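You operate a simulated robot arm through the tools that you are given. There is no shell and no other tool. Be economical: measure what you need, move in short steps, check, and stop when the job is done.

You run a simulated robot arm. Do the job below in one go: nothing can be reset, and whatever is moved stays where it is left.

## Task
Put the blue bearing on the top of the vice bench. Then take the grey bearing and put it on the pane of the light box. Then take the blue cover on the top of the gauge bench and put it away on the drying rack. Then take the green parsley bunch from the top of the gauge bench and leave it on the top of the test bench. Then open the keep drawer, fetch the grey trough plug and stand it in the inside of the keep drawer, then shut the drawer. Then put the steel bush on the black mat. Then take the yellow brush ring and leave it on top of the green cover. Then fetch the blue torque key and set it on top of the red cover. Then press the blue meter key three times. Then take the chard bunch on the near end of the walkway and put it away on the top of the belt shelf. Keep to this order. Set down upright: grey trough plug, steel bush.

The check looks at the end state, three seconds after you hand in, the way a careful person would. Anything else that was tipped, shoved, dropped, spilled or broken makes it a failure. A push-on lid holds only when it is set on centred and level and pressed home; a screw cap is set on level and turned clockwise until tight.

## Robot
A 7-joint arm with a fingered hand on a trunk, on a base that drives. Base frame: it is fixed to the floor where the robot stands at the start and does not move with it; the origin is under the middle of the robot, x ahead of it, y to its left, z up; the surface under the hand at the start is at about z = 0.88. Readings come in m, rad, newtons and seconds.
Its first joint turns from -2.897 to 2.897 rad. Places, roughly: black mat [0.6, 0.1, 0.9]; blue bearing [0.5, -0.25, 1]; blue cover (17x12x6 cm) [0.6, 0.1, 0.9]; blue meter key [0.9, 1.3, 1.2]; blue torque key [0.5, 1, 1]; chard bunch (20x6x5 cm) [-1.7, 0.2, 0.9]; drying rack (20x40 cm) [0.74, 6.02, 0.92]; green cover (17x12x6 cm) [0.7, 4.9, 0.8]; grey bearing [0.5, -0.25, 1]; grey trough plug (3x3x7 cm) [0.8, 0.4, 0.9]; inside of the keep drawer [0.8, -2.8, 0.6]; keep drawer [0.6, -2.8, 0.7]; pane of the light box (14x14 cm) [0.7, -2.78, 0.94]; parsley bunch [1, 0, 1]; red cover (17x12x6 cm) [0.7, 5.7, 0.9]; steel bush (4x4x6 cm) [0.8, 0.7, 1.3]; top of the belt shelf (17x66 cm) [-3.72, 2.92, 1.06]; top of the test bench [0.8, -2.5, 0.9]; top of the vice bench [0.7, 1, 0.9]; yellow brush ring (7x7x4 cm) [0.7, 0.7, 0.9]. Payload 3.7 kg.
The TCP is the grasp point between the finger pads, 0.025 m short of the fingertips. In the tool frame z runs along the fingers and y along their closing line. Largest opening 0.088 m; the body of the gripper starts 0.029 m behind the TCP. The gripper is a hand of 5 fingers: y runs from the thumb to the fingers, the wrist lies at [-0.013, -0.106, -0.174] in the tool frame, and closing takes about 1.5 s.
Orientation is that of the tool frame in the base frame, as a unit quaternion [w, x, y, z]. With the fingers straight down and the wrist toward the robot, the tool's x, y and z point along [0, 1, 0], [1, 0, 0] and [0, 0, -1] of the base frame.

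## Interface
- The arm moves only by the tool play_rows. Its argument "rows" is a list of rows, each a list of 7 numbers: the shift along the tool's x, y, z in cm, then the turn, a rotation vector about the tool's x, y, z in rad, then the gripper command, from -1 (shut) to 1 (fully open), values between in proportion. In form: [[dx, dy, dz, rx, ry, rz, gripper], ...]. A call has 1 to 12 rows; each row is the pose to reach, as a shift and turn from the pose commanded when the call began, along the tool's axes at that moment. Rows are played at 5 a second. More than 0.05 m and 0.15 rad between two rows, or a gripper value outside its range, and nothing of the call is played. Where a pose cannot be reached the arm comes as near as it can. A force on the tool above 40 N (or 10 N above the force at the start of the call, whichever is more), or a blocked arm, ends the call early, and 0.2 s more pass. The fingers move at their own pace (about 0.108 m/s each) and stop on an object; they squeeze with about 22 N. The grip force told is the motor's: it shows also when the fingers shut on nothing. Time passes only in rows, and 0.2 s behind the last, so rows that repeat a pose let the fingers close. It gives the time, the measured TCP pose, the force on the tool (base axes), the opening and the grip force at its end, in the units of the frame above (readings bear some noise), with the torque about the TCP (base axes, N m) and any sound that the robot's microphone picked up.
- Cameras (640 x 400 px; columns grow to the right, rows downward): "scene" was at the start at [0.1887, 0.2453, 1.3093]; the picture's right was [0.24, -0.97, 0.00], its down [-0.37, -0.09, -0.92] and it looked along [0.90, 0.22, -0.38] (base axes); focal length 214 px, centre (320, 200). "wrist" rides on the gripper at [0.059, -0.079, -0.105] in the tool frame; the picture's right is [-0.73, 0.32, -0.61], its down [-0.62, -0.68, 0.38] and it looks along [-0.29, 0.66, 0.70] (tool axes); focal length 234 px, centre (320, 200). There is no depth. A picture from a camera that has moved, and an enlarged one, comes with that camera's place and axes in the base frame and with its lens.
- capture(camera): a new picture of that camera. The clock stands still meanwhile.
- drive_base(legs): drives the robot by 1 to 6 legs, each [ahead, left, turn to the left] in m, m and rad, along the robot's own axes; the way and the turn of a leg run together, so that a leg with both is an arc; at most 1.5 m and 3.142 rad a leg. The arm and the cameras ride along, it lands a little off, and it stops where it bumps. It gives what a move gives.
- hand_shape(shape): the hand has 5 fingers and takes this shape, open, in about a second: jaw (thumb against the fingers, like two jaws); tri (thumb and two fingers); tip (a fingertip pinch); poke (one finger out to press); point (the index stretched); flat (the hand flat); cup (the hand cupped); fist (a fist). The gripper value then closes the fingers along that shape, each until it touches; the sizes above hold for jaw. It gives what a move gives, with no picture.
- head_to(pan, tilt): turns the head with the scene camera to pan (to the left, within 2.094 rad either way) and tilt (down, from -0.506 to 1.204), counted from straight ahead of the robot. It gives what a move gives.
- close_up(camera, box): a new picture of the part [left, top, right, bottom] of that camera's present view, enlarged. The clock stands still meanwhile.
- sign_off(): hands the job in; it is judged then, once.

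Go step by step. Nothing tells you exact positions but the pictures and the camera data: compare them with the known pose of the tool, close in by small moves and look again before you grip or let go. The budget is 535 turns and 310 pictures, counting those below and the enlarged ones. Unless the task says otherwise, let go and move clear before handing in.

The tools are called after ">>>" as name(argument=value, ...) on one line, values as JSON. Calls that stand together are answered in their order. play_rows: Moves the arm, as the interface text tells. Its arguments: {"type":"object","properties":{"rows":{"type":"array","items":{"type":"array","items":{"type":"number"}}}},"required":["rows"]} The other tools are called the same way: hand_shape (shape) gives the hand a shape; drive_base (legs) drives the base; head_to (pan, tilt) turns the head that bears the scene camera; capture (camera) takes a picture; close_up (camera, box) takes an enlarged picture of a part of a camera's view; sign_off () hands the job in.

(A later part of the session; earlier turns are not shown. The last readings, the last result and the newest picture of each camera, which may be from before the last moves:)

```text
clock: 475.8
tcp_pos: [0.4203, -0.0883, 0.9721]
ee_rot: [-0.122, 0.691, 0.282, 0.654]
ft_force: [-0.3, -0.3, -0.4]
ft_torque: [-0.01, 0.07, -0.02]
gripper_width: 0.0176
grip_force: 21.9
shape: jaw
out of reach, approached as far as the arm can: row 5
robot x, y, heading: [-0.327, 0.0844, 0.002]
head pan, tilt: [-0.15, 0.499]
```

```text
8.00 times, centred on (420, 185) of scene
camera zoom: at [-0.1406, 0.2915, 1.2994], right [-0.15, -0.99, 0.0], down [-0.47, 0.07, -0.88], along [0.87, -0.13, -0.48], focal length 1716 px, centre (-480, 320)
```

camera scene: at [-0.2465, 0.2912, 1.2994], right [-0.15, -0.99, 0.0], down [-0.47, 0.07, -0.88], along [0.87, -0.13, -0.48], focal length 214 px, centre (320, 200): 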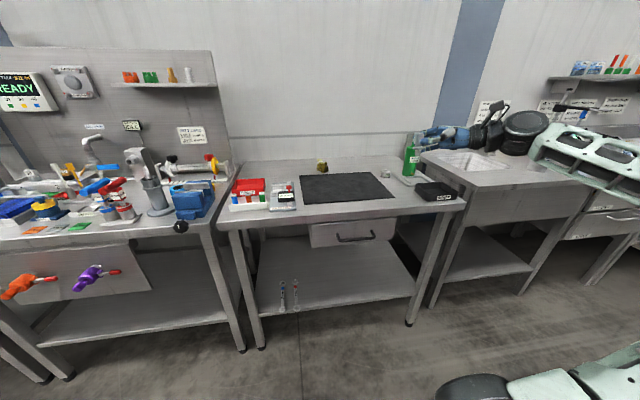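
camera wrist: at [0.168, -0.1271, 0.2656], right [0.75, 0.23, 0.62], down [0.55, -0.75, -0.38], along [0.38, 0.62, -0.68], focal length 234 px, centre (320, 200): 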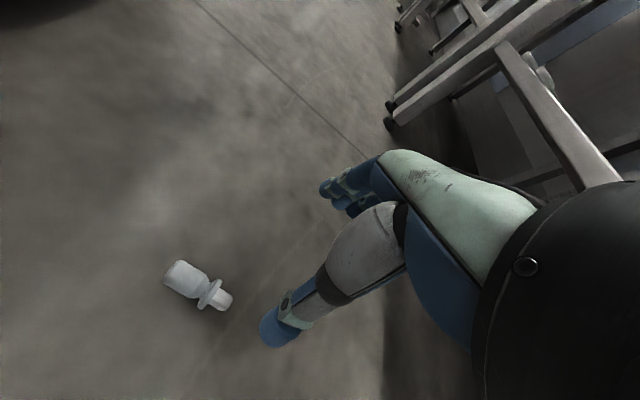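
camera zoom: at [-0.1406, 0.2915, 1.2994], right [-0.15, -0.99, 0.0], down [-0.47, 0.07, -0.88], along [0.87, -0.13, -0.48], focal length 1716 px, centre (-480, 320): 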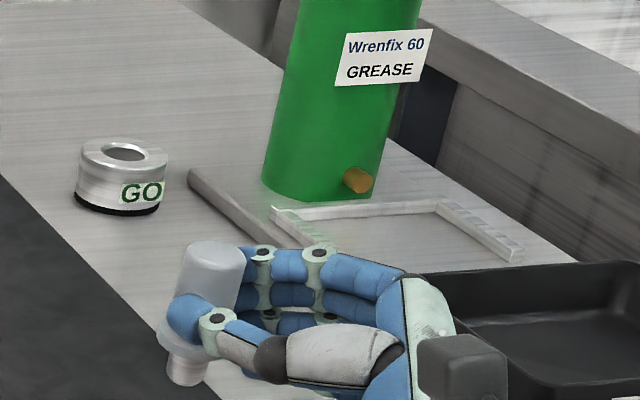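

>>> drive_base(legs=[[-0.12, 0, 0]])

>>> play_rows(rows=[[-0.2, 2.1, 3.4, 0, 0, 0, -1], [-0.4, 4.3, 6.7, 0, 0, 0, -1], [-0.7, 6.4, 10.1, 0, 0, 0, -1]])

```text
clock: 477.1
tcp_pos: [0.3, -0.0883, 0.9719]
ee_rot: [-0.122, 0.692, 0.281, 0.653]
ft_force: [0.6, 0.0, -1.4]
ft_torque: [0.02, -0.01, -0.02]
gripper_width: 0.0178
grip_force: 22.0
shape: jaw
robot x, y, heading: [-0.4466, 0.0795, 0.001]
head pan, tilt: [-0.15, 0.499]
```

```text
clock: 477.9
tcp_pos: [0.4207, -0.0875, 0.9657]
ee_rot: [-0.121, 0.691, 0.282, 0.654]
ft_force: [0.4, -0.4, -0.5]
ft_torque: [-0.01, 0.0, -0.02]
gripper_width: 0.0176
grip_force: 22.0
shape: jaw
robot x, y, heading: [-0.4469, 0.079, 0.004]
head pan, tilt: [-0.15, 0.499]
```

>>> play_rows(rows=[[-1.5, -0.3, 0.17, 0, 0, 0, -1], [-2.9, -0.6, 0.34, 0, 0, 0, -1]])

>>> close_up(camera="scene", box=[370, 150, 420, 200])

```text
clock: 478.5
tcp_pos: [0.42, -0.0871, 0.9361]
ee_rot: [-0.121, 0.692, 0.281, 0.654]
ft_force: [0.4, 0.7, -0.6]
ft_torque: [0.0, 0.0, -0.02]
gripper_width: 0.0177
grip_force: 22.1
shape: jaw
robot x, y, heading: [-0.4492, 0.0799, 0.004]
head pan, tilt: [-0.15, 0.499]
```

```text
8.00 times, centred on (395, 175) of scene
camera zoom: at [-0.261, 0.2911, 1.2994], right [-0.15, -0.99, 0.0], down [-0.47, 0.07, -0.88], along [0.87, -0.13, -0.48], focal length 1716 px, centre (-280, 400)
```

zoom: 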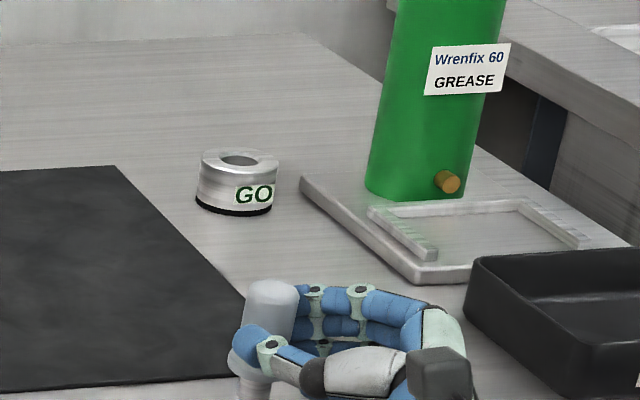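

>>> close_up(camera="scene", box=[378, 178, 408, 208])

```text
13.33 times, centred on (393, 193) of scene
camera zoom: at [-0.261, 0.2911, 1.2994], right [-0.15, -0.99, 0.0], down [-0.47, 0.07, -0.88], along [0.87, -0.13, -0.48], focal length 2860 px, centre (-653, 293)
```

zoom: 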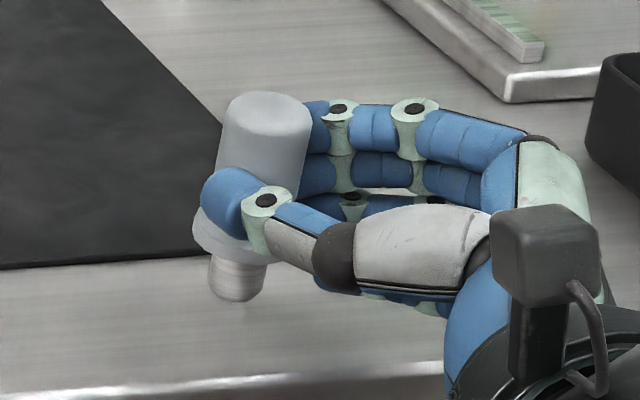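

Both measures say vertical within ~2°. Lower to contact in small steps.

>>> play_rows(rows=[[-0.39, -0.08, 0.05, 0, 0, 0, -1], [-0.58, -0.12, 0.07, 0, 0, 0, -1]])

```text
clock: 479.1
tcp_pos: [0.4203, -0.0855, 0.9309]
ee_rot: [-0.122, 0.691, 0.282, 0.654]
ft_force: [0.7, 0.5, -0.4]
ft_torque: [-0.02, 0.05, -0.01]
gripper_width: 0.0178
grip_force: 22.0
shape: jaw
robot x, y, heading: [-0.4474, 0.0802, 0.003]
head pan, tilt: [-0.15, 0.499]
```

>>> play_rows(rows=[[-0.1, -0.02, 0.01, 0, 0, 0, -1], [-0.2, -0.04, 0.023, 0, 0, 0, -1]])

```text
clock: 479.7
tcp_pos: [0.4203, -0.0888, 0.9287]
ee_rot: [-0.122, 0.692, 0.282, 0.654]
ft_force: [0.8, 0.3, -0.5]
ft_torque: [0.0, 0.02, 0.0]
gripper_width: 0.0178
grip_force: 21.8
shape: jaw
robot x, y, heading: [-0.4505, 0.0785, 0.008]
head pan, tilt: [-0.15, 0.499]
```

>>> play_rows(rows=[[-0.1, -0.02, 0.01, 0, 0, 0, -1], [-0.2, -0.04, 0.023, 0, 0, 0, -1], [-0.3, -0.06, 0.035, 0, 0, 0, -1]])

```text
clock: 480.5
tcp_pos: [0.4192, -0.0876, 0.9249]
ee_rot: [-0.122, 0.692, 0.281, 0.654]
ft_force: [-0.4, 0.2, -0.4]
ft_torque: [0.0, -0.02, 0.02]
gripper_width: 0.0178
grip_force: 22.0
shape: jaw
robot x, y, heading: [-0.4467, 0.0804, 0.005]
head pan, tilt: [-0.15, 0.499]
```

>>> play_rows(rows=[[-0.1, -0.02, 0.01, 0, 0, 0, -1], [-0.2, -0.04, 0.023, 0, 0, 0, -1]])

```text
clock: 481.1
tcp_pos: [0.4215, -0.089, 0.9245]
ee_rot: [-0.122, 0.691, 0.282, 0.654]
ft_force: [-0.1, -0.2, 0.5]
ft_torque: [-0.02, -0.01, 0.0]
gripper_width: 0.0175
grip_force: 22.1
shape: jaw
robot x, y, heading: [-0.4498, 0.0831, -0.003]
head pan, tilt: [-0.15, 0.499]
```

>>> play_rows(rows=[[-0.1, -0.02, 0.01, 0, 0, 0, -1], [-0.2, -0.04, 0.023, 0, 0, 0, -1]])

```text
clock: 481.7
tcp_pos: [0.4185, -0.0885, 0.9214]
ee_rot: [-0.121, 0.691, 0.281, 0.655]
ft_force: [1.2, -2.0, 8.9]
ft_torque: [0.01, -0.19, -0.07]
gripper_width: 0.0176
grip_force: 21.8
shape: jaw
robot x, y, heading: [-0.4494, 0.0807, 0.006]
head pan, tilt: [-0.15, 0.499]
```

Contact. Ease off 1 mm and open by just ~3 mm.

>>> play_rows(rows=[[0.1, 0.02, -0.01, 0, 0, 0, -1], [0.1, 0.02, -0.01, 0, 0, 0, -0.58], [0.1, 0.02, -0.01, 0, 0, 0, -0.56], [0.1, 0.02, -0.01, 0, 0, 0, -0.54], [0.1, 0.02, -0.01, 0, 0, 0, -0.52], [0.1, 0.02, -0.01, 0, 0, 0, -0.5], [0.1, 0.02, -0.01, 0, 0, 0, -0.5]])

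>>> close_up(camera="scene", box=[378, 178, 408, 208])

```text
clock: 483.3
tcp_pos: [0.4208, -0.088, 0.9237]
ee_rot: [-0.122, 0.692, 0.281, 0.653]
ft_force: [0.3, 0.5, -0.2]
ft_torque: [0.01, 0.0, 0.01]
gripper_width: 0.0216
grip_force: 0.0
shape: jaw
robot x, y, heading: [-0.4464, 0.0805, 0.001]
head pan, tilt: [-0.15, 0.499]
```

```text
13.33 times, centred on (393, 193) of scene
camera zoom: at [-0.261, 0.2911, 1.2994], right [-0.15, -0.99, 0.0], down [-0.47, 0.07, -0.88], along [0.87, -0.13, -0.48], focal length 2860 px, centre (-653, 293)
```

zoom: 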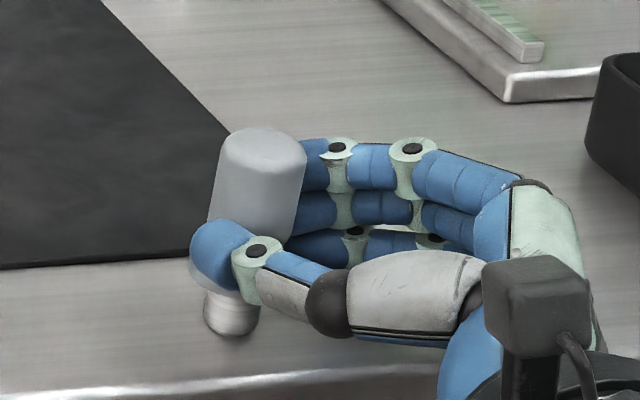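

It stands within the open cage. Open further slowly.

>>> play_rows(rows=[[0.1, 0, 0, 0, 0, 0, -0.46], [0.1, 0, 0, 0, 0, 0, -0.42], [0.1, 0, 0, 0, 0, 0, -0.36], [0.1, 0, 0, 0, 0, 0, -0.28], [0.1, 0, 0, 0, 0, 0, -0.2], [0.1, 0, 0, 0, 0, 0, -0.1], [0.1, 0, 0, 0, 0, 0, 0.05], [0.1, 0, 0, 0, 0, 0, 0.05]])

>>> close_up(camera="scene", box=[378, 178, 408, 208])

```text
clock: 485.1
tcp_pos: [0.4189, -0.0886, 0.9234]
ee_rot: [-0.121, 0.692, 0.282, 0.653]
ft_force: [-0.5, 0.3, 0.2]
ft_torque: [-0.01, 0.01, -0.05]
gripper_width: 0.0456
grip_force: 0.0
shape: jaw
robot x, y, heading: [-0.4439, 0.0794, 0.006]
head pan, tilt: [-0.15, 0.499]
```

```text
13.33 times, centred on (393, 193) of scene
camera zoom: at [-0.261, 0.2911, 1.2994], right [-0.15, -0.99, 0.0], down [-0.47, 0.07, -0.88], along [0.87, -0.13, -0.48], focal length 2860 px, centre (-653, 293)
```

zoom: 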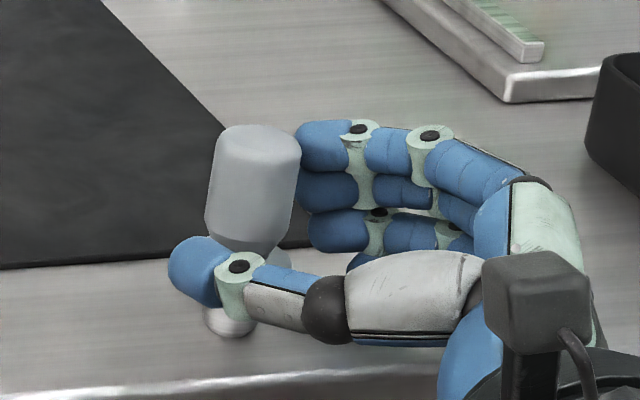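

It stands freely. Open fully and back straight out.

>>> play_rows(rows=[[0.1, 0, 0, 0, 0, 0, 0.3], [0.1, 0, 0, 0, 0, 0, 0.6], [0.1, 0, 0, 0, 0, 0, 1], [0.1, 0, -1.5, 0, 0, 0, 1], [0.1, 0, -4, 0, 0, 0, 1], [0.1, 0, -8, 0, 0, 0, 1], [0.3, 0, -11, 0, 0, 0, 1], [3, 0.6, -13, 0, 0, 0, 1], [7, 1.4, -14, 0, 0, 0, 1], [11, 2.2, -14, 0, 0, 0, 1], [15, 3, -14, 0, 0, 0, 1]])

>>> close_up(camera="scene", box=[363, 163, 423, 213])

```text
clock: 487.5
tcp_pos: [0.3174, -0.1537, 1.0924]
ee_rot: [-0.121, 0.693, 0.282, 0.653]
ft_force: [0.5, -0.8, 0.3]
ft_torque: [-0.03, 0.0, -0.02]
gripper_width: 0.0878
grip_force: 0.0
shape: jaw
robot x, y, heading: [-0.4456, 0.077, 0.006]
head pan, tilt: [-0.15, 0.499]
```

```text
8.00 times, centred on (393, 188) of scene
camera zoom: at [-0.261, 0.2911, 1.2994], right [-0.15, -0.99, 0.0], down [-0.47, 0.07, -0.88], along [0.87, -0.13, -0.48], focal length 1716 px, centre (-264, 296)
```

zoom: 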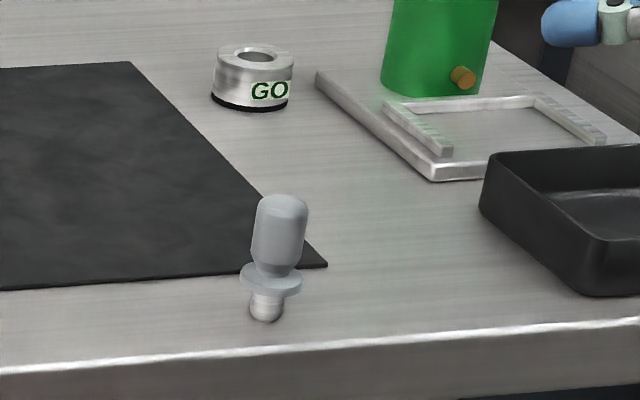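

The plug stands on the bench. Now bring the tool vertical (away from it) for a centred top grip.

>>> play_rows(rows=[[0, 0, 0, 0, -0.14, 0, 1], [0, 0, 0, 0, -0.28, 0, 1], [0, 0, 0, 0, -0.42, 0, 1], [0, 0, 0, 0, -0.56, 0, 1], [0, 0, 0, 0, -0.7, 0, 1], [0, 0, 0, 0, -0.84, 0, 1], [0, 0, 0, 0, -0.98, 0, 1], [0, 0, 0, 0, -1.12, 0, 1], [0, 0, 0, 0, -1.26, 0, 1], [0, 0, 0, 0, -1.4, 0, 1], [0, 0, 0, 0, -1.46, 0, 1]])

```text
clock: 489.9
tcp_pos: [0.317, -0.1531, 1.0929]
ee_rot: [0.098, 0.951, 0.291, 0.025]
ft_force: [0.2, -0.6, 0.2]
ft_torque: [0.05, -0.02, 0.02]
gripper_width: 0.0878
grip_force: 0.1
shape: jaw
out of reach, approached as far as the arm can: row 5, 6
robot x, y, heading: [-0.4497, 0.0812, 0.008]
head pan, tilt: [-0.15, 0.499]
```

>>> play_rows(rows=[[0, 0, -1, 0.1, 0.005, 0, 1], [0, 0, -2, 0.201, 0.009, 0, 1]])

>>> play_rows(rows=[[0, 0, 0, 0, 0, -0.14, 1], [0, 0, 0, 0, 0, -0.28, 1], [0, 0, 0, 0, 0, -0.42, 1], [0, 0, 0, 0, 0, -0.56, 1], [0, 0, 0, 0, 0, -0.7, 1], [0, 0, 0, 0, 0, -0.84, 1], [0, 0, 0, 0, 0, -0.976, 1]])

```text
clock: 490.5
tcp_pos: [0.3143, -0.1488, 1.1107]
ee_rot: [0.0, 0.956, 0.294, 0.002]
ft_force: [0.2, -0.6, 0.1]
ft_torque: [0.0, 0.0, 0.01]
gripper_width: 0.088
grip_force: 0.0
shape: jaw
robot x, y, heading: [-0.448, 0.0803, 0.006]
head pan, tilt: [-0.15, 0.499]
```

```text
clock: 492.1
tcp_pos: [0.3154, -0.1488, 1.1106]
ee_rot: [0.0, 0.706, 0.708, 0.001]
ft_force: [0.5, -0.3, 0.5]
ft_torque: [0.01, -0.01, 0.01]
gripper_width: 0.0877
grip_force: 0.1
shape: jaw
robot x, y, heading: [-0.4476, 0.0783, 0.0]
head pan, tilt: [-0.15, 0.499]
```

>>> play_rows(rows=[[2.3, 3.9, 0, 0, 0, 0, 1], [4.6, 7.8, 0, 0, 0, 0, 1], [7, 11.8, 0, 0, 0, 0, 1], [7, 11.8, 4, 0, 0, 0, 1], [7, 11.8, 8, 0, 0, 0, 1]])

>>> close_up(camera="wrist", box=[200, 180, 360, 340])

>>> close_up(camera="scene", box=[363, 143, 433, 213])

```text
clock: 493.3
tcp_pos: [0.4327, -0.0785, 1.03]
ee_rot: [0.0, 0.706, 0.708, 0.001]
ft_force: [0.6, -0.6, -0.2]
ft_torque: [-0.01, 0.02, 0.0]
gripper_width: 0.0881
grip_force: 0.0
shape: jaw
robot x, y, heading: [-0.4483, 0.0834, 0.005]
head pan, tilt: [-0.15, 0.499]
```

```text
2.50 times, centred on (280, 260) of wrist
camera zoom: at [0.3548, -0.0229, 1.1354], right [0.32, -0.73, 0.61], down [-0.68, -0.62, -0.39], along [0.66, -0.29, -0.69], focal length 585 px, centre (420, 50)
```

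zoom: 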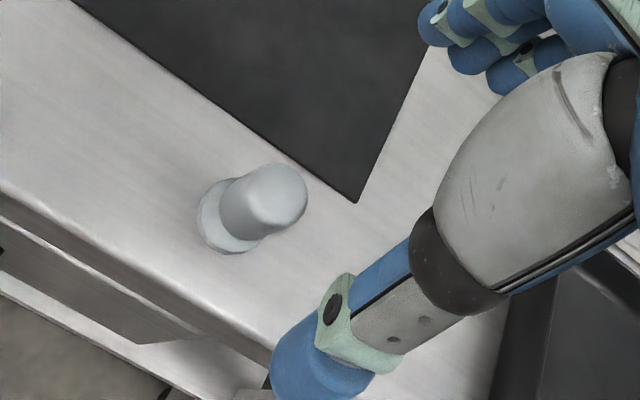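

```text
5.71 times, centred on (398, 178) of scene
camera zoom: at [-0.2611, 0.2913, 1.2994], right [-0.15, -0.99, 0.0], down [-0.47, 0.07, -0.88], along [0.87, -0.13, -0.48], focal length 1226 px, centre (-126, 326)
```

zoom: 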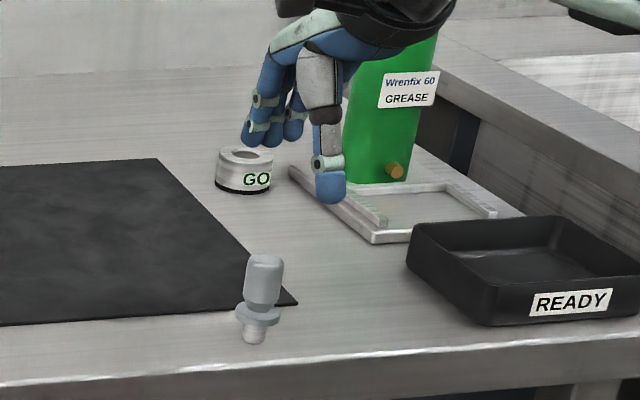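

Estimates agree within a few mm; the kinematic and scene values say y is right. Descend to z≈0.947 and close slowly.

>>> play_rows(rows=[[0, 0.15, 3, 0, 0, 0, 1], [0, 0.15, 6, 0, 0, 0, 1], [0, 0.15, 8.3, 0, 0, 0, 1], [0, 0.15, 8.3, 0, 0, 0, 0.3], [0, 0.15, 8.3, 0, 0, 0, -0.1], [0, 0.15, 8.3, 0, 0, 0, -0.3]])

>>> close_up(camera="scene", box=[373, 163, 423, 213])

```text
clock: 494.7
tcp_pos: [0.4346, -0.0789, 0.9484]
ee_rot: [0.001, 0.707, 0.707, 0.001]
ft_force: [0.9, 0.0, 0.7]
ft_torque: [-0.01, 0.03, -0.02]
gripper_width: 0.0311
grip_force: 0.0
shape: jaw
robot x, y, heading: [-0.4462, 0.0823, 0.01]
head pan, tilt: [-0.15, 0.499]
```

```text
8.00 times, centred on (398, 188) of scene
camera zoom: at [-0.261, 0.2911, 1.2994], right [-0.15, -0.99, 0.0], down [-0.47, 0.07, -0.88], along [0.87, -0.13, -0.48], focal length 1716 px, centre (-304, 296)
```

zoom: 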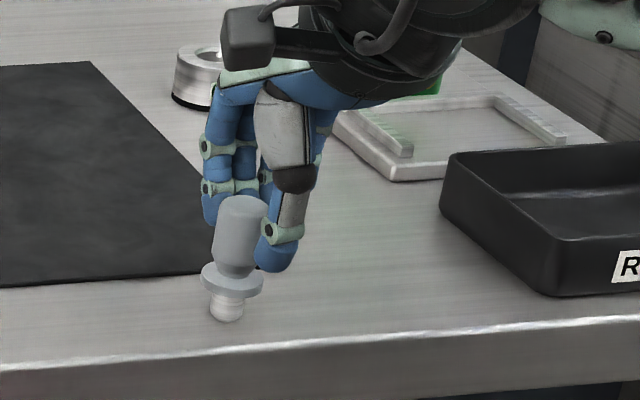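

Plug is midway between index and thumb. Close gently.

>>> play_rows(rows=[[0, 0, 0, 0, 0, 0, -0.4], [0, 0, 0, 0, 0, 0, -0.5], [0, 0, 0, 0, 0, 0, -0.6], [0, 0, 0, 0, 0, 0, -0.8], [0, 0, 0, 0, 0, 0, -1], [0, 0, 0, 0, 0, 0, -1]])

>>> close_up(camera="scene", box=[373, 163, 423, 213])

```text
clock: 496.1
tcp_pos: [0.4347, -0.0791, 0.9484]
ee_rot: [0.001, 0.707, 0.707, 0.001]
ft_force: [-0.1, 0.3, 0.0]
ft_torque: [-0.02, 0.0, 0.01]
gripper_width: 0.0156
grip_force: 21.9
shape: jaw
robot x, y, heading: [-0.4513, 0.0798, 0.003]
head pan, tilt: [-0.15, 0.499]
```

```text
8.00 times, centred on (398, 188) of scene
camera zoom: at [-0.261, 0.2911, 1.2994], right [-0.15, -0.99, 0.0], down [-0.47, 0.07, -0.88], along [0.87, -0.13, -0.48], focal length 1716 px, centre (-304, 296)
```

zoom: 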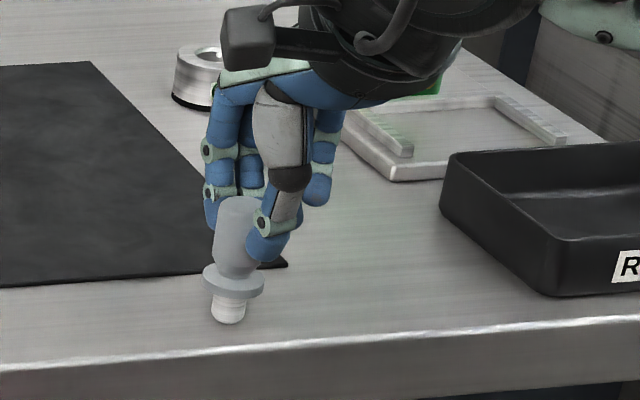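

Held upright. Lift and drive to the open drawer.

>>> play_rows(rows=[[0, 0, -1, 0, 0, 0, -1], [0, 0, -3, 0, 0, 0, -1], [0, 0, -6, 0, 0, 0, -1], [0, 0, -10, 0, 0, 0, -1], [0, 0, -14, 0, 0, 0, -1], [0, 0, -18, 0, 0, 0, -1]])

>>> drive_base(legs=[[0, -1.4, 0], [0, -1.35, 0]])

>>> head_to(pan=-0.15, tilt=0.75)

>>> capture(camera="scene")

```text
clock: 497.5
tcp_pos: [0.4341, -0.0785, 1.1273]
ee_rot: [0.0, 0.707, 0.707, 0.002]
ft_force: [0.0, 1.0, 0.2]
ft_torque: [0.0, 0.01, 0.01]
gripper_width: 0.0154
grip_force: 21.7
shape: jaw
robot x, y, heading: [-0.4484, 0.0821, 0.005]
head pan, tilt: [-0.15, 0.499]
```

```text
clock: 510.8
tcp_pos: [0.4028, -2.8546, 1.1278]
ee_rot: [0.001, 0.715, 0.699, 0.0]
ft_force: [-0.5, 0.8, -0.8]
ft_torque: [-0.03, -0.01, 0.01]
gripper_width: 0.0155
grip_force: 22.2
shape: jaw
robot x, y, heading: [-0.4795, -2.6757, -0.024]
head pan, tilt: [-0.15, 0.499]
```

```text
clock: 511.6
tcp_pos: [0.4022, -2.8538, 1.1278]
ee_rot: [0.0, 0.715, 0.699, 0.001]
ft_force: [0.5, 0.1, -1.4]
ft_torque: [0.01, 0.0, 0.0]
gripper_width: 0.0154
grip_force: 22.0
shape: jaw
robot x, y, heading: [-0.4762, -2.6744, -0.015]
head pan, tilt: [-0.15, 0.75]
```

```text
58 pictures are left
camera scene: at [-0.2915, -2.4675, 1.2775], right [-0.17, -0.99, 0.0], down [-0.67, 0.12, -0.73], along [0.72, -0.12, -0.68], focal length 214 px, centre (320, 200)
```

scene: 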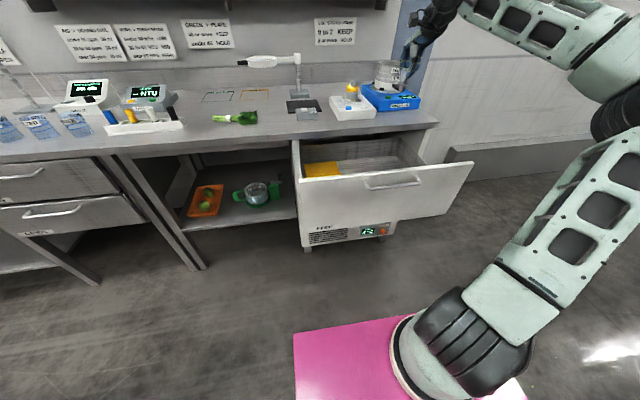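

>>> close_up(camera="scene", box=[280, 30, 480, 240])

```text
1.90 times, centred on (380, 135) of scene
camera zoom: at [-0.2915, -2.4675, 1.2775], right [-0.17, -0.99, 0.0], down [-0.67, 0.12, -0.73], along [0.72, -0.12, -0.68], focal length 408 px, centre (206, 324)
```

zoom: 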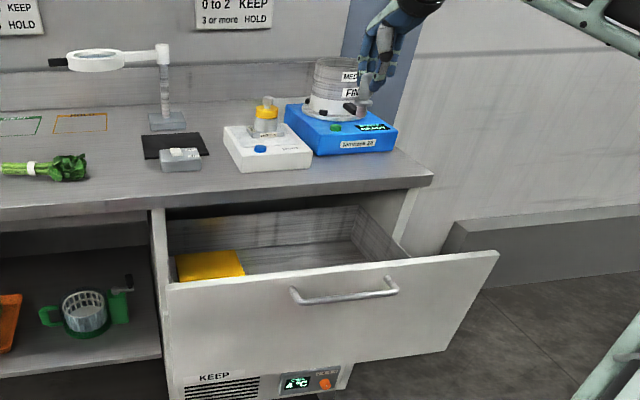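

Drawer spans y −2.5…−3.1, opening x 0.27–0.48, with a yellow box at its left. I'll retract a little, drive closer, and lower the plug at about (0.41,−2.85).

>>> play_rows(rows=[[0, -4, 0, 0, 0, 0, -1], [0, -8, 0, 0, 0, 0, -1], [0, -12, 0, 0, 0, 0.022, -1]])

>>> drive_base(legs=[[0.13, 0, 0.015]])

```text
clock: 512.4
tcp_pos: [0.281, -2.8516, 1.1268]
ee_rot: [0.0, 0.722, 0.692, 0.001]
ft_force: [-0.5, 0.8, -0.4]
ft_torque: [0.02, -0.01, 0.01]
gripper_width: 0.0155
grip_force: 21.9
shape: jaw
robot x, y, heading: [-0.4759, -2.6711, -0.018]
head pan, tilt: [-0.15, 0.75]
```

```text
clock: 513.7
tcp_pos: [0.4162, -2.8443, 1.1279]
ee_rot: [0.001, 0.717, 0.697, 0.0]
ft_force: [-0.8, -0.3, -0.4]
ft_torque: [-0.01, 0.01, -0.01]
gripper_width: 0.0159
grip_force: 22.1
shape: jaw
robot x, y, heading: [-0.3397, -2.6746, -0.009]
head pan, tilt: [-0.15, 0.75]
```

>>> play_rows(rows=[[0, 0, 4.5, 0, 0, 0, -1], [0, 0, 9, 0, 0, 0, -1], [0, 0, 13.5, 0, 0, 0, -1], [0, 0, 18, 0, 0, 0, -1], [0, 0, 22.5, 0, 0, 0, -1], [0, 0, 27, 0, 0, 0, -1], [0, 0, 31, 0, 0, 0, -1]])

>>> capture(camera="wrist")

>>> close_up(camera="scene", box=[300, 70, 460, 190])

```text
clock: 515.3
tcp_pos: [0.4171, -2.8421, 0.8176]
ee_rot: [0.001, 0.718, 0.696, 0.001]
ft_force: [0.4, 0.1, -1.3]
ft_torque: [-0.05, -0.03, -0.02]
gripper_width: 0.0156
grip_force: 22.2
shape: jaw
robot x, y, heading: [-0.343, -2.6737, -0.006]
head pan, tilt: [-0.15, 0.75]
```

```text
56 pictures are left
camera wrist: at [0.3398, -2.7834, 0.9213], right [0.3, -0.74, 0.61], down [-0.7, -0.6, -0.39], along [0.65, -0.31, -0.7], focal length 234 px, centre (320, 200)
```

wrist: 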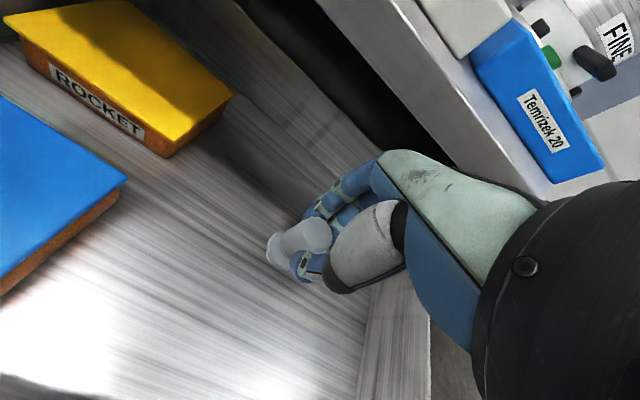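

```text
3.33 times, centred on (380, 130) of scene
camera zoom: at [-0.1636, -2.4666, 1.2774], right [-0.15, -0.99, 0.0], down [-0.67, 0.11, -0.73], along [0.72, -0.11, -0.68], focal length 715 px, centre (120, 433)
```

zoom: 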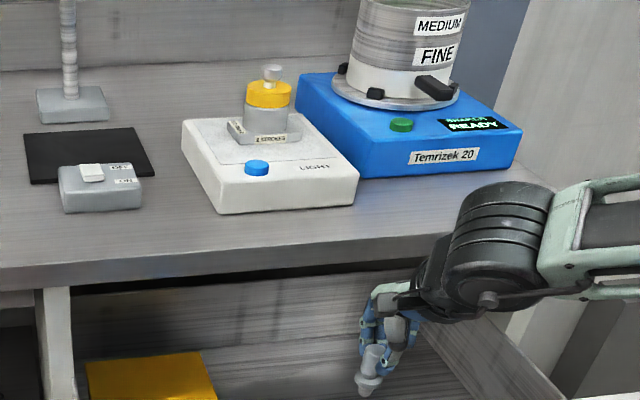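

Floor is clear there. Lower 5 cm, shift 4 cm deeper (wrist clear of the front panel), then continue down.

>>> play_rows(rows=[[0, 0, 2.5, 0, 0, 0, -1], [0, 0, 5, 0, 0, 0, -1], [0, 2, 6, 0, 0, 0, -1], [0, 4, 6, 0, 0, 0, -1]])

>>> play_rows(rows=[[0, 0, 1, 0, 0, 0, -1], [0, 0, 2, 0, 0, 0, -1]])

```text
clock: 516.3
tcp_pos: [0.4567, -2.844, 0.7575]
ee_rot: [0.0, 0.718, 0.696, 0.001]
ft_force: [0.4, 0.0, 0.1]
ft_torque: [-0.02, -0.01, 0.0]
gripper_width: 0.0155
grip_force: 22.5
shape: jaw
robot x, y, heading: [-0.3456, -2.6788, -0.009]
head pan, tilt: [-0.15, 0.75]
```

```text
clock: 516.9
tcp_pos: [0.4562, -2.8428, 0.7363]
ee_rot: [0.0, 0.717, 0.697, 0.001]
ft_force: [0.3, -0.1, -0.6]
ft_torque: [0.02, 0.0, 0.02]
gripper_width: 0.0152
grip_force: 21.6
shape: jaw
robot x, y, heading: [-0.3463, -2.676, -0.005]
head pan, tilt: [-0.15, 0.75]
```

>>> close_up(camera="wrist", box=[200, 160, 400, 320])

```text
2.50 times, centred on (300, 240) of wrist
camera zoom: at [0.3799, -2.7839, 0.8418], right [0.3, -0.74, 0.61], down [-0.7, -0.6, -0.39], along [0.65, -0.31, -0.69], focal length 585 px, centre (370, 100)
```

zoom: 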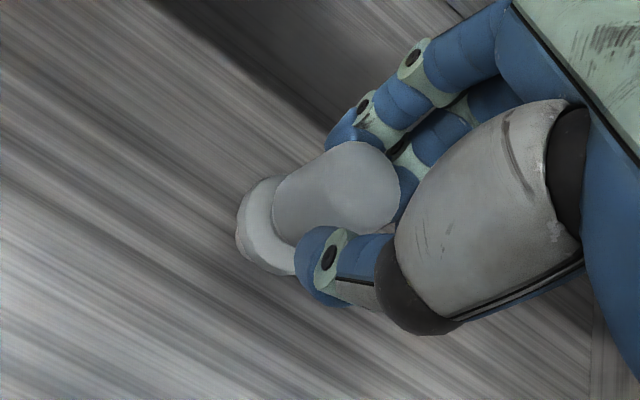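

>>> play_rows(rows=[[0, 0, 0.4, 0, 0, 0, -1], [0, 0, 0.8, 0, 0, 0, -1]])

>>> play_rows(rows=[[0, 0, 0.3, 0, 0, 0, -1], [0, 0, 0.6, 0, 0, 0, -1]])

```text
clock: 517.5
tcp_pos: [0.4555, -2.8439, 0.7303]
ee_rot: [0.0, 0.718, 0.696, 0.001]
ft_force: [-0.4, -0.2, -1.2]
ft_torque: [0.02, 0.02, 0.01]
gripper_width: 0.0154
grip_force: 22.5
shape: jaw
robot x, y, heading: [-0.3431, -2.6744, -0.002]
head pan, tilt: [-0.15, 0.75]
```

```text
clock: 518.1
tcp_pos: [0.4558, -2.8436, 0.7243]
ee_rot: [0.001, 0.718, 0.696, 0.0]
ft_force: [0.2, -0.1, -1.8]
ft_torque: [-0.03, 0.0, -0.03]
gripper_width: 0.0155
grip_force: 22.3
shape: jaw
robot x, y, heading: [-0.3465, -2.6772, -0.003]
head pan, tilt: [-0.15, 0.75]
```

>>> play_rows(rows=[[0, 0, 0.4, 0, 0, 0, -1], [0, 0, 0.7, 0, 0, 0, -1]])

>>> play_rows(rows=[[0, 0, 0.3, 0, 0, 0, -1], [0, 0, 0.5, 0, 0, 0, -1]])

```text
clock: 518.7
tcp_pos: [0.4559, -2.8427, 0.7164]
ee_rot: [0.0, 0.718, 0.696, 0.001]
ft_force: [-0.3, -0.9, -1.2]
ft_torque: [0.0, -0.03, -0.01]
gripper_width: 0.0152
grip_force: 21.8
shape: jaw
robot x, y, heading: [-0.3466, -2.6758, -0.005]
head pan, tilt: [-0.15, 0.75]
```

```text
clock: 519.3
tcp_pos: [0.4578, -2.844, 0.7106]
ee_rot: [0.0, 0.719, 0.695, 0.0]
ft_force: [-1.0, -0.2, 0.1]
ft_torque: [0.01, 0.01, 0.03]
gripper_width: 0.0155
grip_force: 21.7
shape: jaw
robot x, y, heading: [-0.3418, -2.6764, -0.002]
head pan, tilt: [-0.15, 0.75]
```

>>> play_rows(rows=[[0, 0, 0.3, 0, 0, 0, -1], [0, 0, 0.5, 0, 0, 0, -1]])

>>> close_up(camera="wrist", box=[200, 160, 400, 320])

```text
clock: 519.9
tcp_pos: [0.4554, -2.8437, 0.7072]
ee_rot: [0.001, 0.718, 0.696, 0.001]
ft_force: [-0.7, -0.6, -0.6]
ft_torque: [-0.01, 0.03, -0.03]
gripper_width: 0.0156
grip_force: 22.0
shape: jaw
robot x, y, heading: [-0.3464, -2.6772, -0.005]
head pan, tilt: [-0.15, 0.75]
```

```text
2.50 times, centred on (300, 240) of wrist
camera zoom: at [0.3797, -2.7847, 0.8111], right [0.3, -0.74, 0.61], down [-0.7, -0.6, -0.39], along [0.65, -0.31, -0.69], focal length 585 px, centre (370, 100)
```

zoom: 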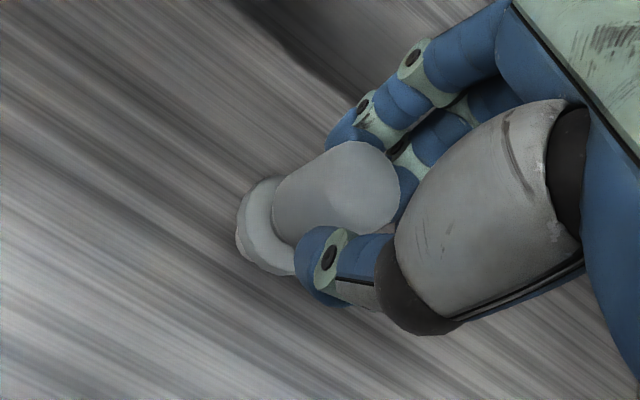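

>>> play_rows(rows=[[0, 0, 0.3, 0, 0, 0, -1], [0, 0, 0.6, 0, 0, 0, -1]])

>>> play_rows(rows=[[0, 0, 0.3, 0, 0, 0, -1], [0, 0, 0.5, 0, 0, 0, -1]])

```text
clock: 520.5
tcp_pos: [0.4549, -2.8441, 0.7012]
ee_rot: [0.0, 0.717, 0.697, 0.0]
ft_force: [-0.3, 0.4, -0.9]
ft_torque: [0.01, -0.02, -0.02]
gripper_width: 0.0153
grip_force: 21.9
shape: jaw
robot x, y, heading: [-0.3452, -2.6806, -0.006]
head pan, tilt: [-0.15, 0.75]
```

```text
clock: 521.1
tcp_pos: [0.4557, -2.8438, 0.6955]
ee_rot: [0.0, 0.718, 0.696, 0.0]
ft_force: [0.4, 0.1, -1.0]
ft_torque: [-0.01, 0.0, 0.01]
gripper_width: 0.0153
grip_force: 22.0
shape: jaw
robot x, y, heading: [-0.3468, -2.6735, -0.008]
head pan, tilt: [-0.15, 0.75]
```

>>> close_up(camera="scene", box=[300, 90, 500, 240])

```text
2.67 times, centred on (400, 165) of scene
camera zoom: at [-0.1637, -2.4664, 1.2774], right [-0.15, -0.99, 0.0], down [-0.67, 0.11, -0.73], along [0.72, -0.11, -0.68], focal length 572 px, centre (107, 293)
```

zoom: 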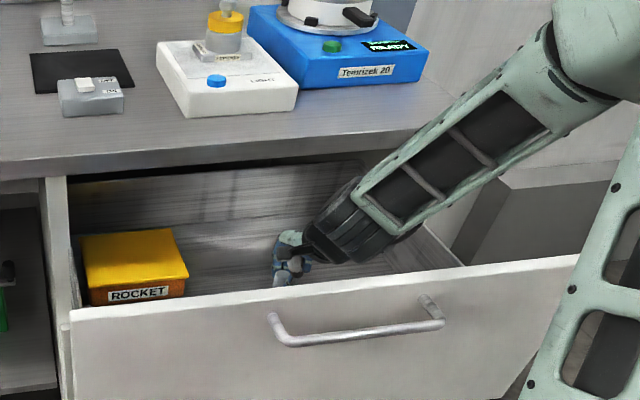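

>>> play_rows(rows=[[0, 0, 0.3, 0, 0, 0, -1], [0, 0, 0.6, 0, 0, 0, -1]])

>>> play_rows(rows=[[0, 0, 0.3, 0, 0, 0, -1], [0, 0, 0.5, 0, 0, 0, -1]])

>>> play_rows(rows=[[0, 0, 0.3, 0, 0, 0, -1], [0, 0, 0.5, 0, 0, 0, -1]])

```text
clock: 521.7
tcp_pos: [0.4568, -2.8436, 0.6892]
ee_rot: [0.0, 0.718, 0.696, 0.001]
ft_force: [-0.8, 0.5, -0.7]
ft_torque: [-0.03, 0.01, 0.02]
gripper_width: 0.0154
grip_force: 22.0
shape: jaw
robot x, y, heading: [-0.3481, -2.6767, -0.001]
head pan, tilt: [-0.15, 0.75]
```

```text
clock: 522.3
tcp_pos: [0.4567, -2.8434, 0.6844]
ee_rot: [0.001, 0.718, 0.696, 0.002]
ft_force: [-0.7, -0.3, 0.1]
ft_torque: [-0.02, 0.01, -0.05]
gripper_width: 0.0152
grip_force: 22.0
shape: jaw
robot x, y, heading: [-0.3433, -2.6787, -0.003]
head pan, tilt: [-0.15, 0.75]
```

```text
clock: 522.9
tcp_pos: [0.4579, -2.8456, 0.6815]
ee_rot: [0.002, 0.718, 0.696, 0.002]
ft_force: [0.4, -2.0, 21.7]
ft_torque: [-0.07, -0.14, -0.03]
gripper_width: 0.0166
grip_force: 22.3
shape: jaw
robot x, y, heading: [-0.3457, -2.6785, -0.002]
head pan, tilt: [-0.15, 0.75]
```

Floor contact. Ease off 2 mm, then open in tiny steps.

>>> play_rows(rows=[[0, 0, -0.15, 0, 0, 0, -1], [0, 0, -0.25, 0, 0, 0, -1]])

>>> close_up(camera="wrist", box=[200, 160, 400, 320])

```text
clock: 523.5
tcp_pos: [0.4569, -2.844, 0.6807]
ee_rot: [0.0, 0.718, 0.696, 0.001]
ft_force: [1.6, -1.5, 10.3]
ft_torque: [0.0, -0.09, 0.0]
gripper_width: 0.0166
grip_force: 22.0
shape: jaw
robot x, y, heading: [-0.3466, -2.6752, -0.007]
head pan, tilt: [-0.15, 0.75]
```

```text
2.50 times, centred on (300, 240) of wrist
camera zoom: at [0.3797, -2.7844, 0.7866], right [0.3, -0.74, 0.61], down [-0.7, -0.6, -0.38], along [0.65, -0.31, -0.7], focal length 585 px, centre (370, 100)
```

zoom: 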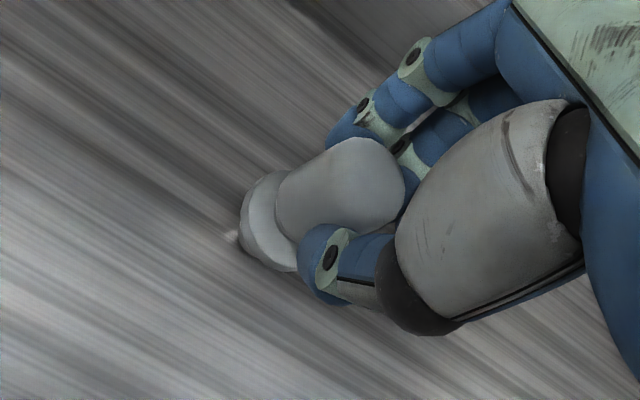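

>>> play_rows(rows=[[0, 0, -0.15, 0, 0, 0, -1], [0, 0, -0.2, 0, 0, 0, -0.62], [0, 0, -0.2, 0, 0, 0, -0.6], [0, 0, -0.2, 0, 0, 0, -0.58], [0, 0, -0.2, 0, 0, 0, -0.56], [0, 0, -0.2, 0, 0, 0, -0.54], [0, 0, -0.2, 0, 0, 0, -0.52], [0, 0, -0.2, 0, 0, 0, -0.5], [0, 0, -0.2, 0, 0, 0, -0.48], [0, 0, -0.2, 0, 0, 0, -0.48]])

>>> close_up(camera="wrist", box=[200, 160, 400, 320])

```text
clock: 525.7
tcp_pos: [0.4564, -2.8434, 0.6843]
ee_rot: [0.0, 0.717, 0.697, 0.001]
ft_force: [0.0, -0.7, -0.5]
ft_torque: [-0.03, 0.0, 0.0]
gripper_width: 0.0225
grip_force: 0.0
shape: jaw
robot x, y, heading: [-0.3499, -2.6759, -0.005]
head pan, tilt: [-0.15, 0.75]
```

```text
2.50 times, centred on (300, 240) of wrist
camera zoom: at [0.3798, -2.7844, 0.7887], right [0.3, -0.74, 0.61], down [-0.7, -0.6, -0.39], along [0.65, -0.31, -0.69], focal length 585 px, centre (370, 100)
```

zoom: 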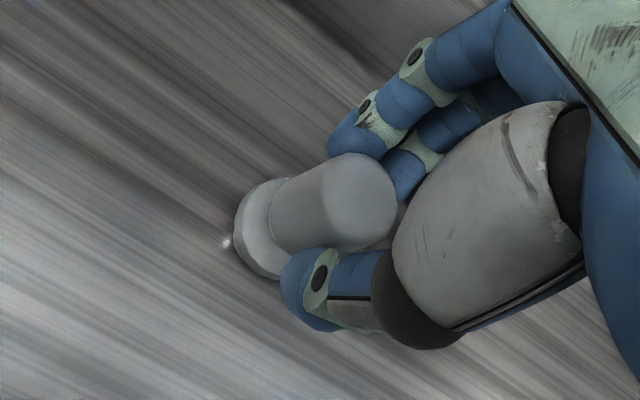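

Standing in the loose cage. Open on slowly, then rise straight up.

>>> play_rows(rows=[[0, 0, 0, 0, 0, 0, -0.42], [0, 0, 0, 0, 0, 0, -0.36], [0, 0, 0, 0, 0, 0, -0.28], [0, 0, 0, 0, 0, 0, -0.18], [0, 0, 0, 0, 0, 0, -0.05], [0, 0, 0, 0, 0, 0, 0.1], [0, 0, 0, 0, 0, 0, 0.3], [0, 0, 0, 0, 0, 0, 0.3]])

>>> close_up(camera="wrist", box=[200, 160, 400, 320])

```text
clock: 527.5
tcp_pos: [0.4556, -2.8438, 0.6844]
ee_rot: [0.002, 0.718, 0.696, 0.001]
ft_force: [-0.2, 0.0, 1.1]
ft_torque: [0.04, -0.03, -0.01]
gripper_width: 0.0567
grip_force: 0.1
shape: jaw
robot x, y, heading: [-0.3432, -2.6743, -0.007]
head pan, tilt: [-0.15, 0.75]
```

```text
2.50 times, centred on (300, 240) of wrist
camera zoom: at [0.3798, -2.7843, 0.7887], right [0.3, -0.74, 0.61], down [-0.7, -0.6, -0.39], along [0.65, -0.31, -0.69], focal length 585 px, centre (370, 100)
```

zoom: 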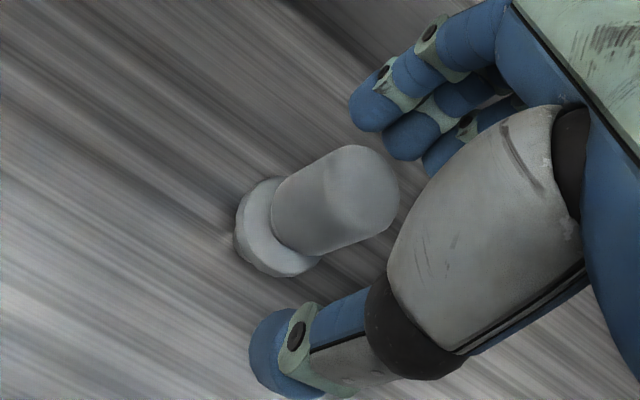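

It stands. Retrace the path: up 7 cm, back 4 cm, then up and out.

>>> play_rows(rows=[[0, 0, -2, 0, 0, 0, 0.3], [0, 0, -4, 0, 0, 0, 0.3], [0, 0, -6, 0, 0, 0, 0.3], [0, -2, -7.5, 0, 0, 0, 0.3], [0, -4, -7.5, 0, 0, 0, 0.3], [0, -4.3, -11, 0, 0, 0, 0.3], [0, -4.3, -15, 0, 0, 0, 0.3], [0, -4.3, -19, 0, 0, 0, 0.3], [0, -4.3, -23, 0, 0, 0, 0.3], [0, -4.3, -27, 0, 0, 0, 0.3], [0, -4.3, -31, 0, 0, 0, 0.3], [0, -4.3, -35, 0, 0, 0, 1]])

>>> close_up(camera="scene", box=[300, 90, 460, 240])

```text
clock: 530.1
tcp_pos: [0.4137, -2.8438, 1.034]
ee_rot: [0.0, 0.717, 0.697, 0.001]
ft_force: [-0.5, -0.7, 0.0]
ft_torque: [0.02, 0.02, -0.01]
gripper_width: 0.0877
grip_force: 0.0
shape: jaw
robot x, y, heading: [-0.3437, -2.6736, -0.002]
head pan, tilt: [-0.15, 0.75]
```

```text
2.67 times, centred on (380, 165) of scene
camera zoom: at [-0.1637, -2.4664, 1.2774], right [-0.15, -0.99, 0.0], down [-0.67, 0.11, -0.73], along [0.72, -0.11, -0.68], focal length 572 px, centre (160, 293)
```

zoom: 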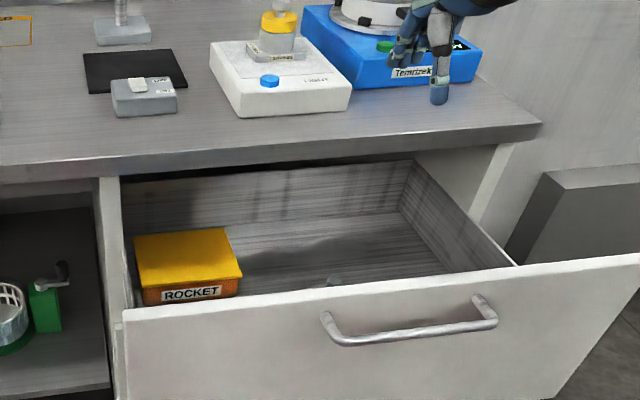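

The plug stands in the drawer. Now I'll shut the drawer gently: closed hand in front of the panel, pushing at a few cm/s.

>>> play_rows(rows=[[0.5, -4, 0, 0, 0, 0, 0], [1, -8, 0, 0, 0, 0, -1], [1.5, -12, 0, 0, 0, 0, -1], [2, -16, 0, 0, 0, 0, -1], [2.5, -20, 0, 0, 0, 0, -1], [3, -24, 0, 0, 0, 0, -1], [3, -28, 0, 0, 0, 0, -1], [3, -31, 0, 0, 0, 0, -1]])

>>> play_rows(rows=[[0, 0, 4.5, 0, 0, 0, -1], [0, 0, 9, 0, 0, 0, -1], [0, 0, 13.5, 0, 0, 0, -1], [0, 0, 18, 0, 0, 0, -1], [0, 0, 22.5, 0, 0, 0, -1], [0, 0, 27, 0, 0, 0, -1]])

>>> capture(camera="scene")

```text
clock: 531.9
tcp_pos: [0.1051, -2.8034, 1.0339]
ee_rot: [0.001, 0.718, 0.696, 0.002]
ft_force: [-0.5, -0.3, -0.1]
ft_torque: [-0.02, 0.0, 0.0]
gripper_width: 0.0
grip_force: 22.2
shape: jaw
robot x, y, heading: [-0.3448, -2.6735, -0.002]
head pan, tilt: [-0.15, 0.75]
```

```text
clock: 533.3
tcp_pos: [0.1905, -2.8657, 0.9072]
ee_rot: [0.0, 0.718, 0.696, 0.001]
ft_force: [-0.1, 0.0, 0.6]
ft_torque: [-0.01, 0.0, -0.01]
gripper_width: 0.0003
grip_force: 22.2
shape: jaw
out of reach, approached as far as the arm can: row 2, 3, 4, 5, 6
robot x, y, heading: [-0.345, -2.6759, -0.006]
head pan, tilt: [-0.15, 0.75]
```

```text
47 pictures are left
camera scene: at [-0.1637, -2.4664, 1.2774], right [-0.15, -0.99, 0.0], down [-0.67, 0.11, -0.73], along [0.72, -0.11, -0.68], focal length 214 px, centre (320, 200)
```

scene: 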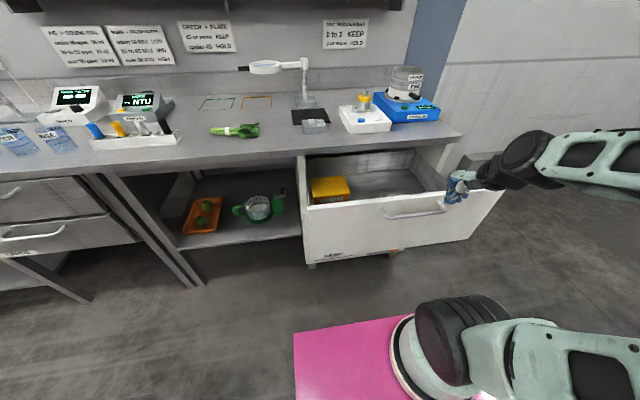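

Too close to reach down; raise, drive back 0.3 m, then lower in front of the panel.

>>> play_rows(rows=[[0, 0, -4, 0, 0, 0, -1], [0, 0, -8, 0, 0, 0, -1]])

>>> drive_base(legs=[[-0.3, -0.05, 0.005]])

```text
clock: 533.9
tcp_pos: [0.1901, -2.8644, 0.9858]
ee_rot: [0.001, 0.718, 0.696, 0.0]
ft_force: [0.2, 0.1, 0.0]
ft_torque: [0.0, -0.03, 0.0]
gripper_width: 0.0001
grip_force: 21.3
shape: jaw
robot x, y, heading: [-0.3439, -2.6719, -0.004]
head pan, tilt: [-0.15, 0.75]
```

```text
clock: 535.9
tcp_pos: [-0.1088, -2.9127, 0.9874]
ee_rot: [0.001, 0.717, 0.697, 0.001]
ft_force: [-0.1, 0.0, -0.5]
ft_torque: [-0.03, 0.01, 0.0]
gripper_width: 0.0
grip_force: 22.1
shape: jaw
robot x, y, heading: [-0.6461, -2.7272, 0.002]
head pan, tilt: [-0.15, 0.75]
```

>>> play_rows(rows=[[2, 4, 0, 0, 0, 0, -1], [4, 8, 0, 0, 0, 0, -1], [6, 12, 0, 0, 0, 0, -1], [8, 16, 0, 0, 0, 0, -1], [10, 19, 1, 0, 0, 0, -1], [10.3, 20, 5, 0, 0, 0, -1], [10.3, 20, 9, 0, 0, 0, -1], [10.3, 20, 13, 0, 0, 0, -1], [10.3, 20, 17, 0, 0, 0, -1], [10.3, 20, 21, 0, 0, 0, -1], [10.3, 20, 24, 0, 0, 0, -1]])

```text
clock: 538.3
tcp_pos: [0.0945, -2.8162, 0.7472]
ee_rot: [0.001, 0.717, 0.697, 0.001]
ft_force: [-1.1, 0.3, -0.7]
ft_torque: [0.04, -0.05, 0.04]
gripper_width: 0.0
grip_force: 22.2
shape: jaw
robot x, y, heading: [-0.6391, -2.7284, -0.001]
head pan, tilt: [-0.15, 0.75]
```

>>> play_rows(rows=[[0, 0.6, 0, 0, 0, 0, -1], [0, 1.2, 0, 0, 0, 0, -1], [0, 1.8, 0, 0, 0, 0, -1], [0, 2.4, 0, 0, 0, 0, -1], [0, 3.0, 0, 0, 0, 0, -1], [0, 3.6, 0, 0, 0, 0, -1], [0, 4.2, 0, 0, 0, 0, -1], [0, 4.8, 0, 0, 0, 0, -1], [0, 5.4, 0, 0, 0, 0, -1], [0, 6.0, 0, 0, 0, 0, -1], [0, 6.6, 0, 0, 0, 0, -1], [0, 7.2, 0, 0, 0, 0, -1]])

>>> play_rows(rows=[[0, 0.6, 0, 0, 0, 0, -1], [0, 1.2, 0, 0, 0, 0, -1], [0, 1.8, 0, 0, 0, 0, -1], [0, 2.4, 0, 0, 0, 0, -1], [0, 3.0, 0, 0, 0, 0, -1], [0, 3.6, 0, 0, 0, 0, -1], [0, 4.2, 0, 0, 0, 0, -1], [0, 4.8, 0, 0, 0, 0, -1], [0, 5.4, 0, 0, 0, 0, -1], [0, 6.0, 0, 0, 0, 0, -1], [0, 6.6, 0, 0, 0, 0, -1], [0, 7.2, 0, 0, 0, 0, -1]])

>>> capture(camera="scene")

```text
clock: 540.9
tcp_pos: [0.1659, -2.8172, 0.7481]
ee_rot: [0.0, 0.717, 0.697, 0.001]
ft_force: [-0.4, 0.7, 0.0]
ft_torque: [0.03, 0.01, 0.0]
gripper_width: 0.0003
grip_force: 22.1
shape: jaw
robot x, y, heading: [-0.6456, -2.7225, -0.002]
head pan, tilt: [-0.15, 0.75]
```

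```text
clock: 543.5
tcp_pos: [0.2387, -2.819, 0.7476]
ee_rot: [0.001, 0.717, 0.697, 0.0]
ft_force: [0.3, 0.4, -0.3]
ft_torque: [0.05, -0.02, 0.01]
gripper_width: 0.0
grip_force: 21.9
shape: jaw
robot x, y, heading: [-0.6465, -2.7255, -0.006]
head pan, tilt: [-0.15, 0.75]
```

```text
46 pictures are left
camera scene: at [-0.4633, -2.5154, 1.2774], right [-0.15, -0.99, 0.0], down [-0.67, 0.1, -0.73], along [0.72, -0.11, -0.68], focal length 214 px, centre (320, 200)
```

scene: 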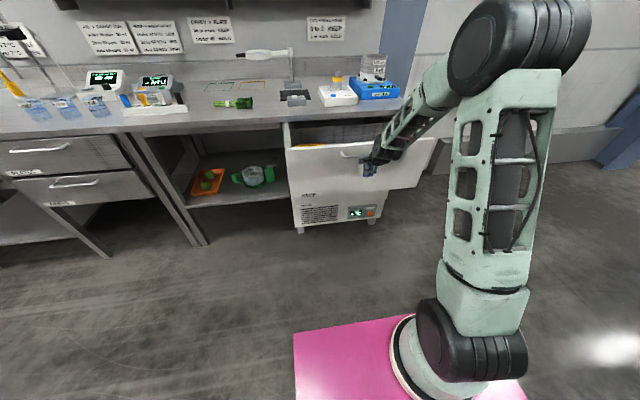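

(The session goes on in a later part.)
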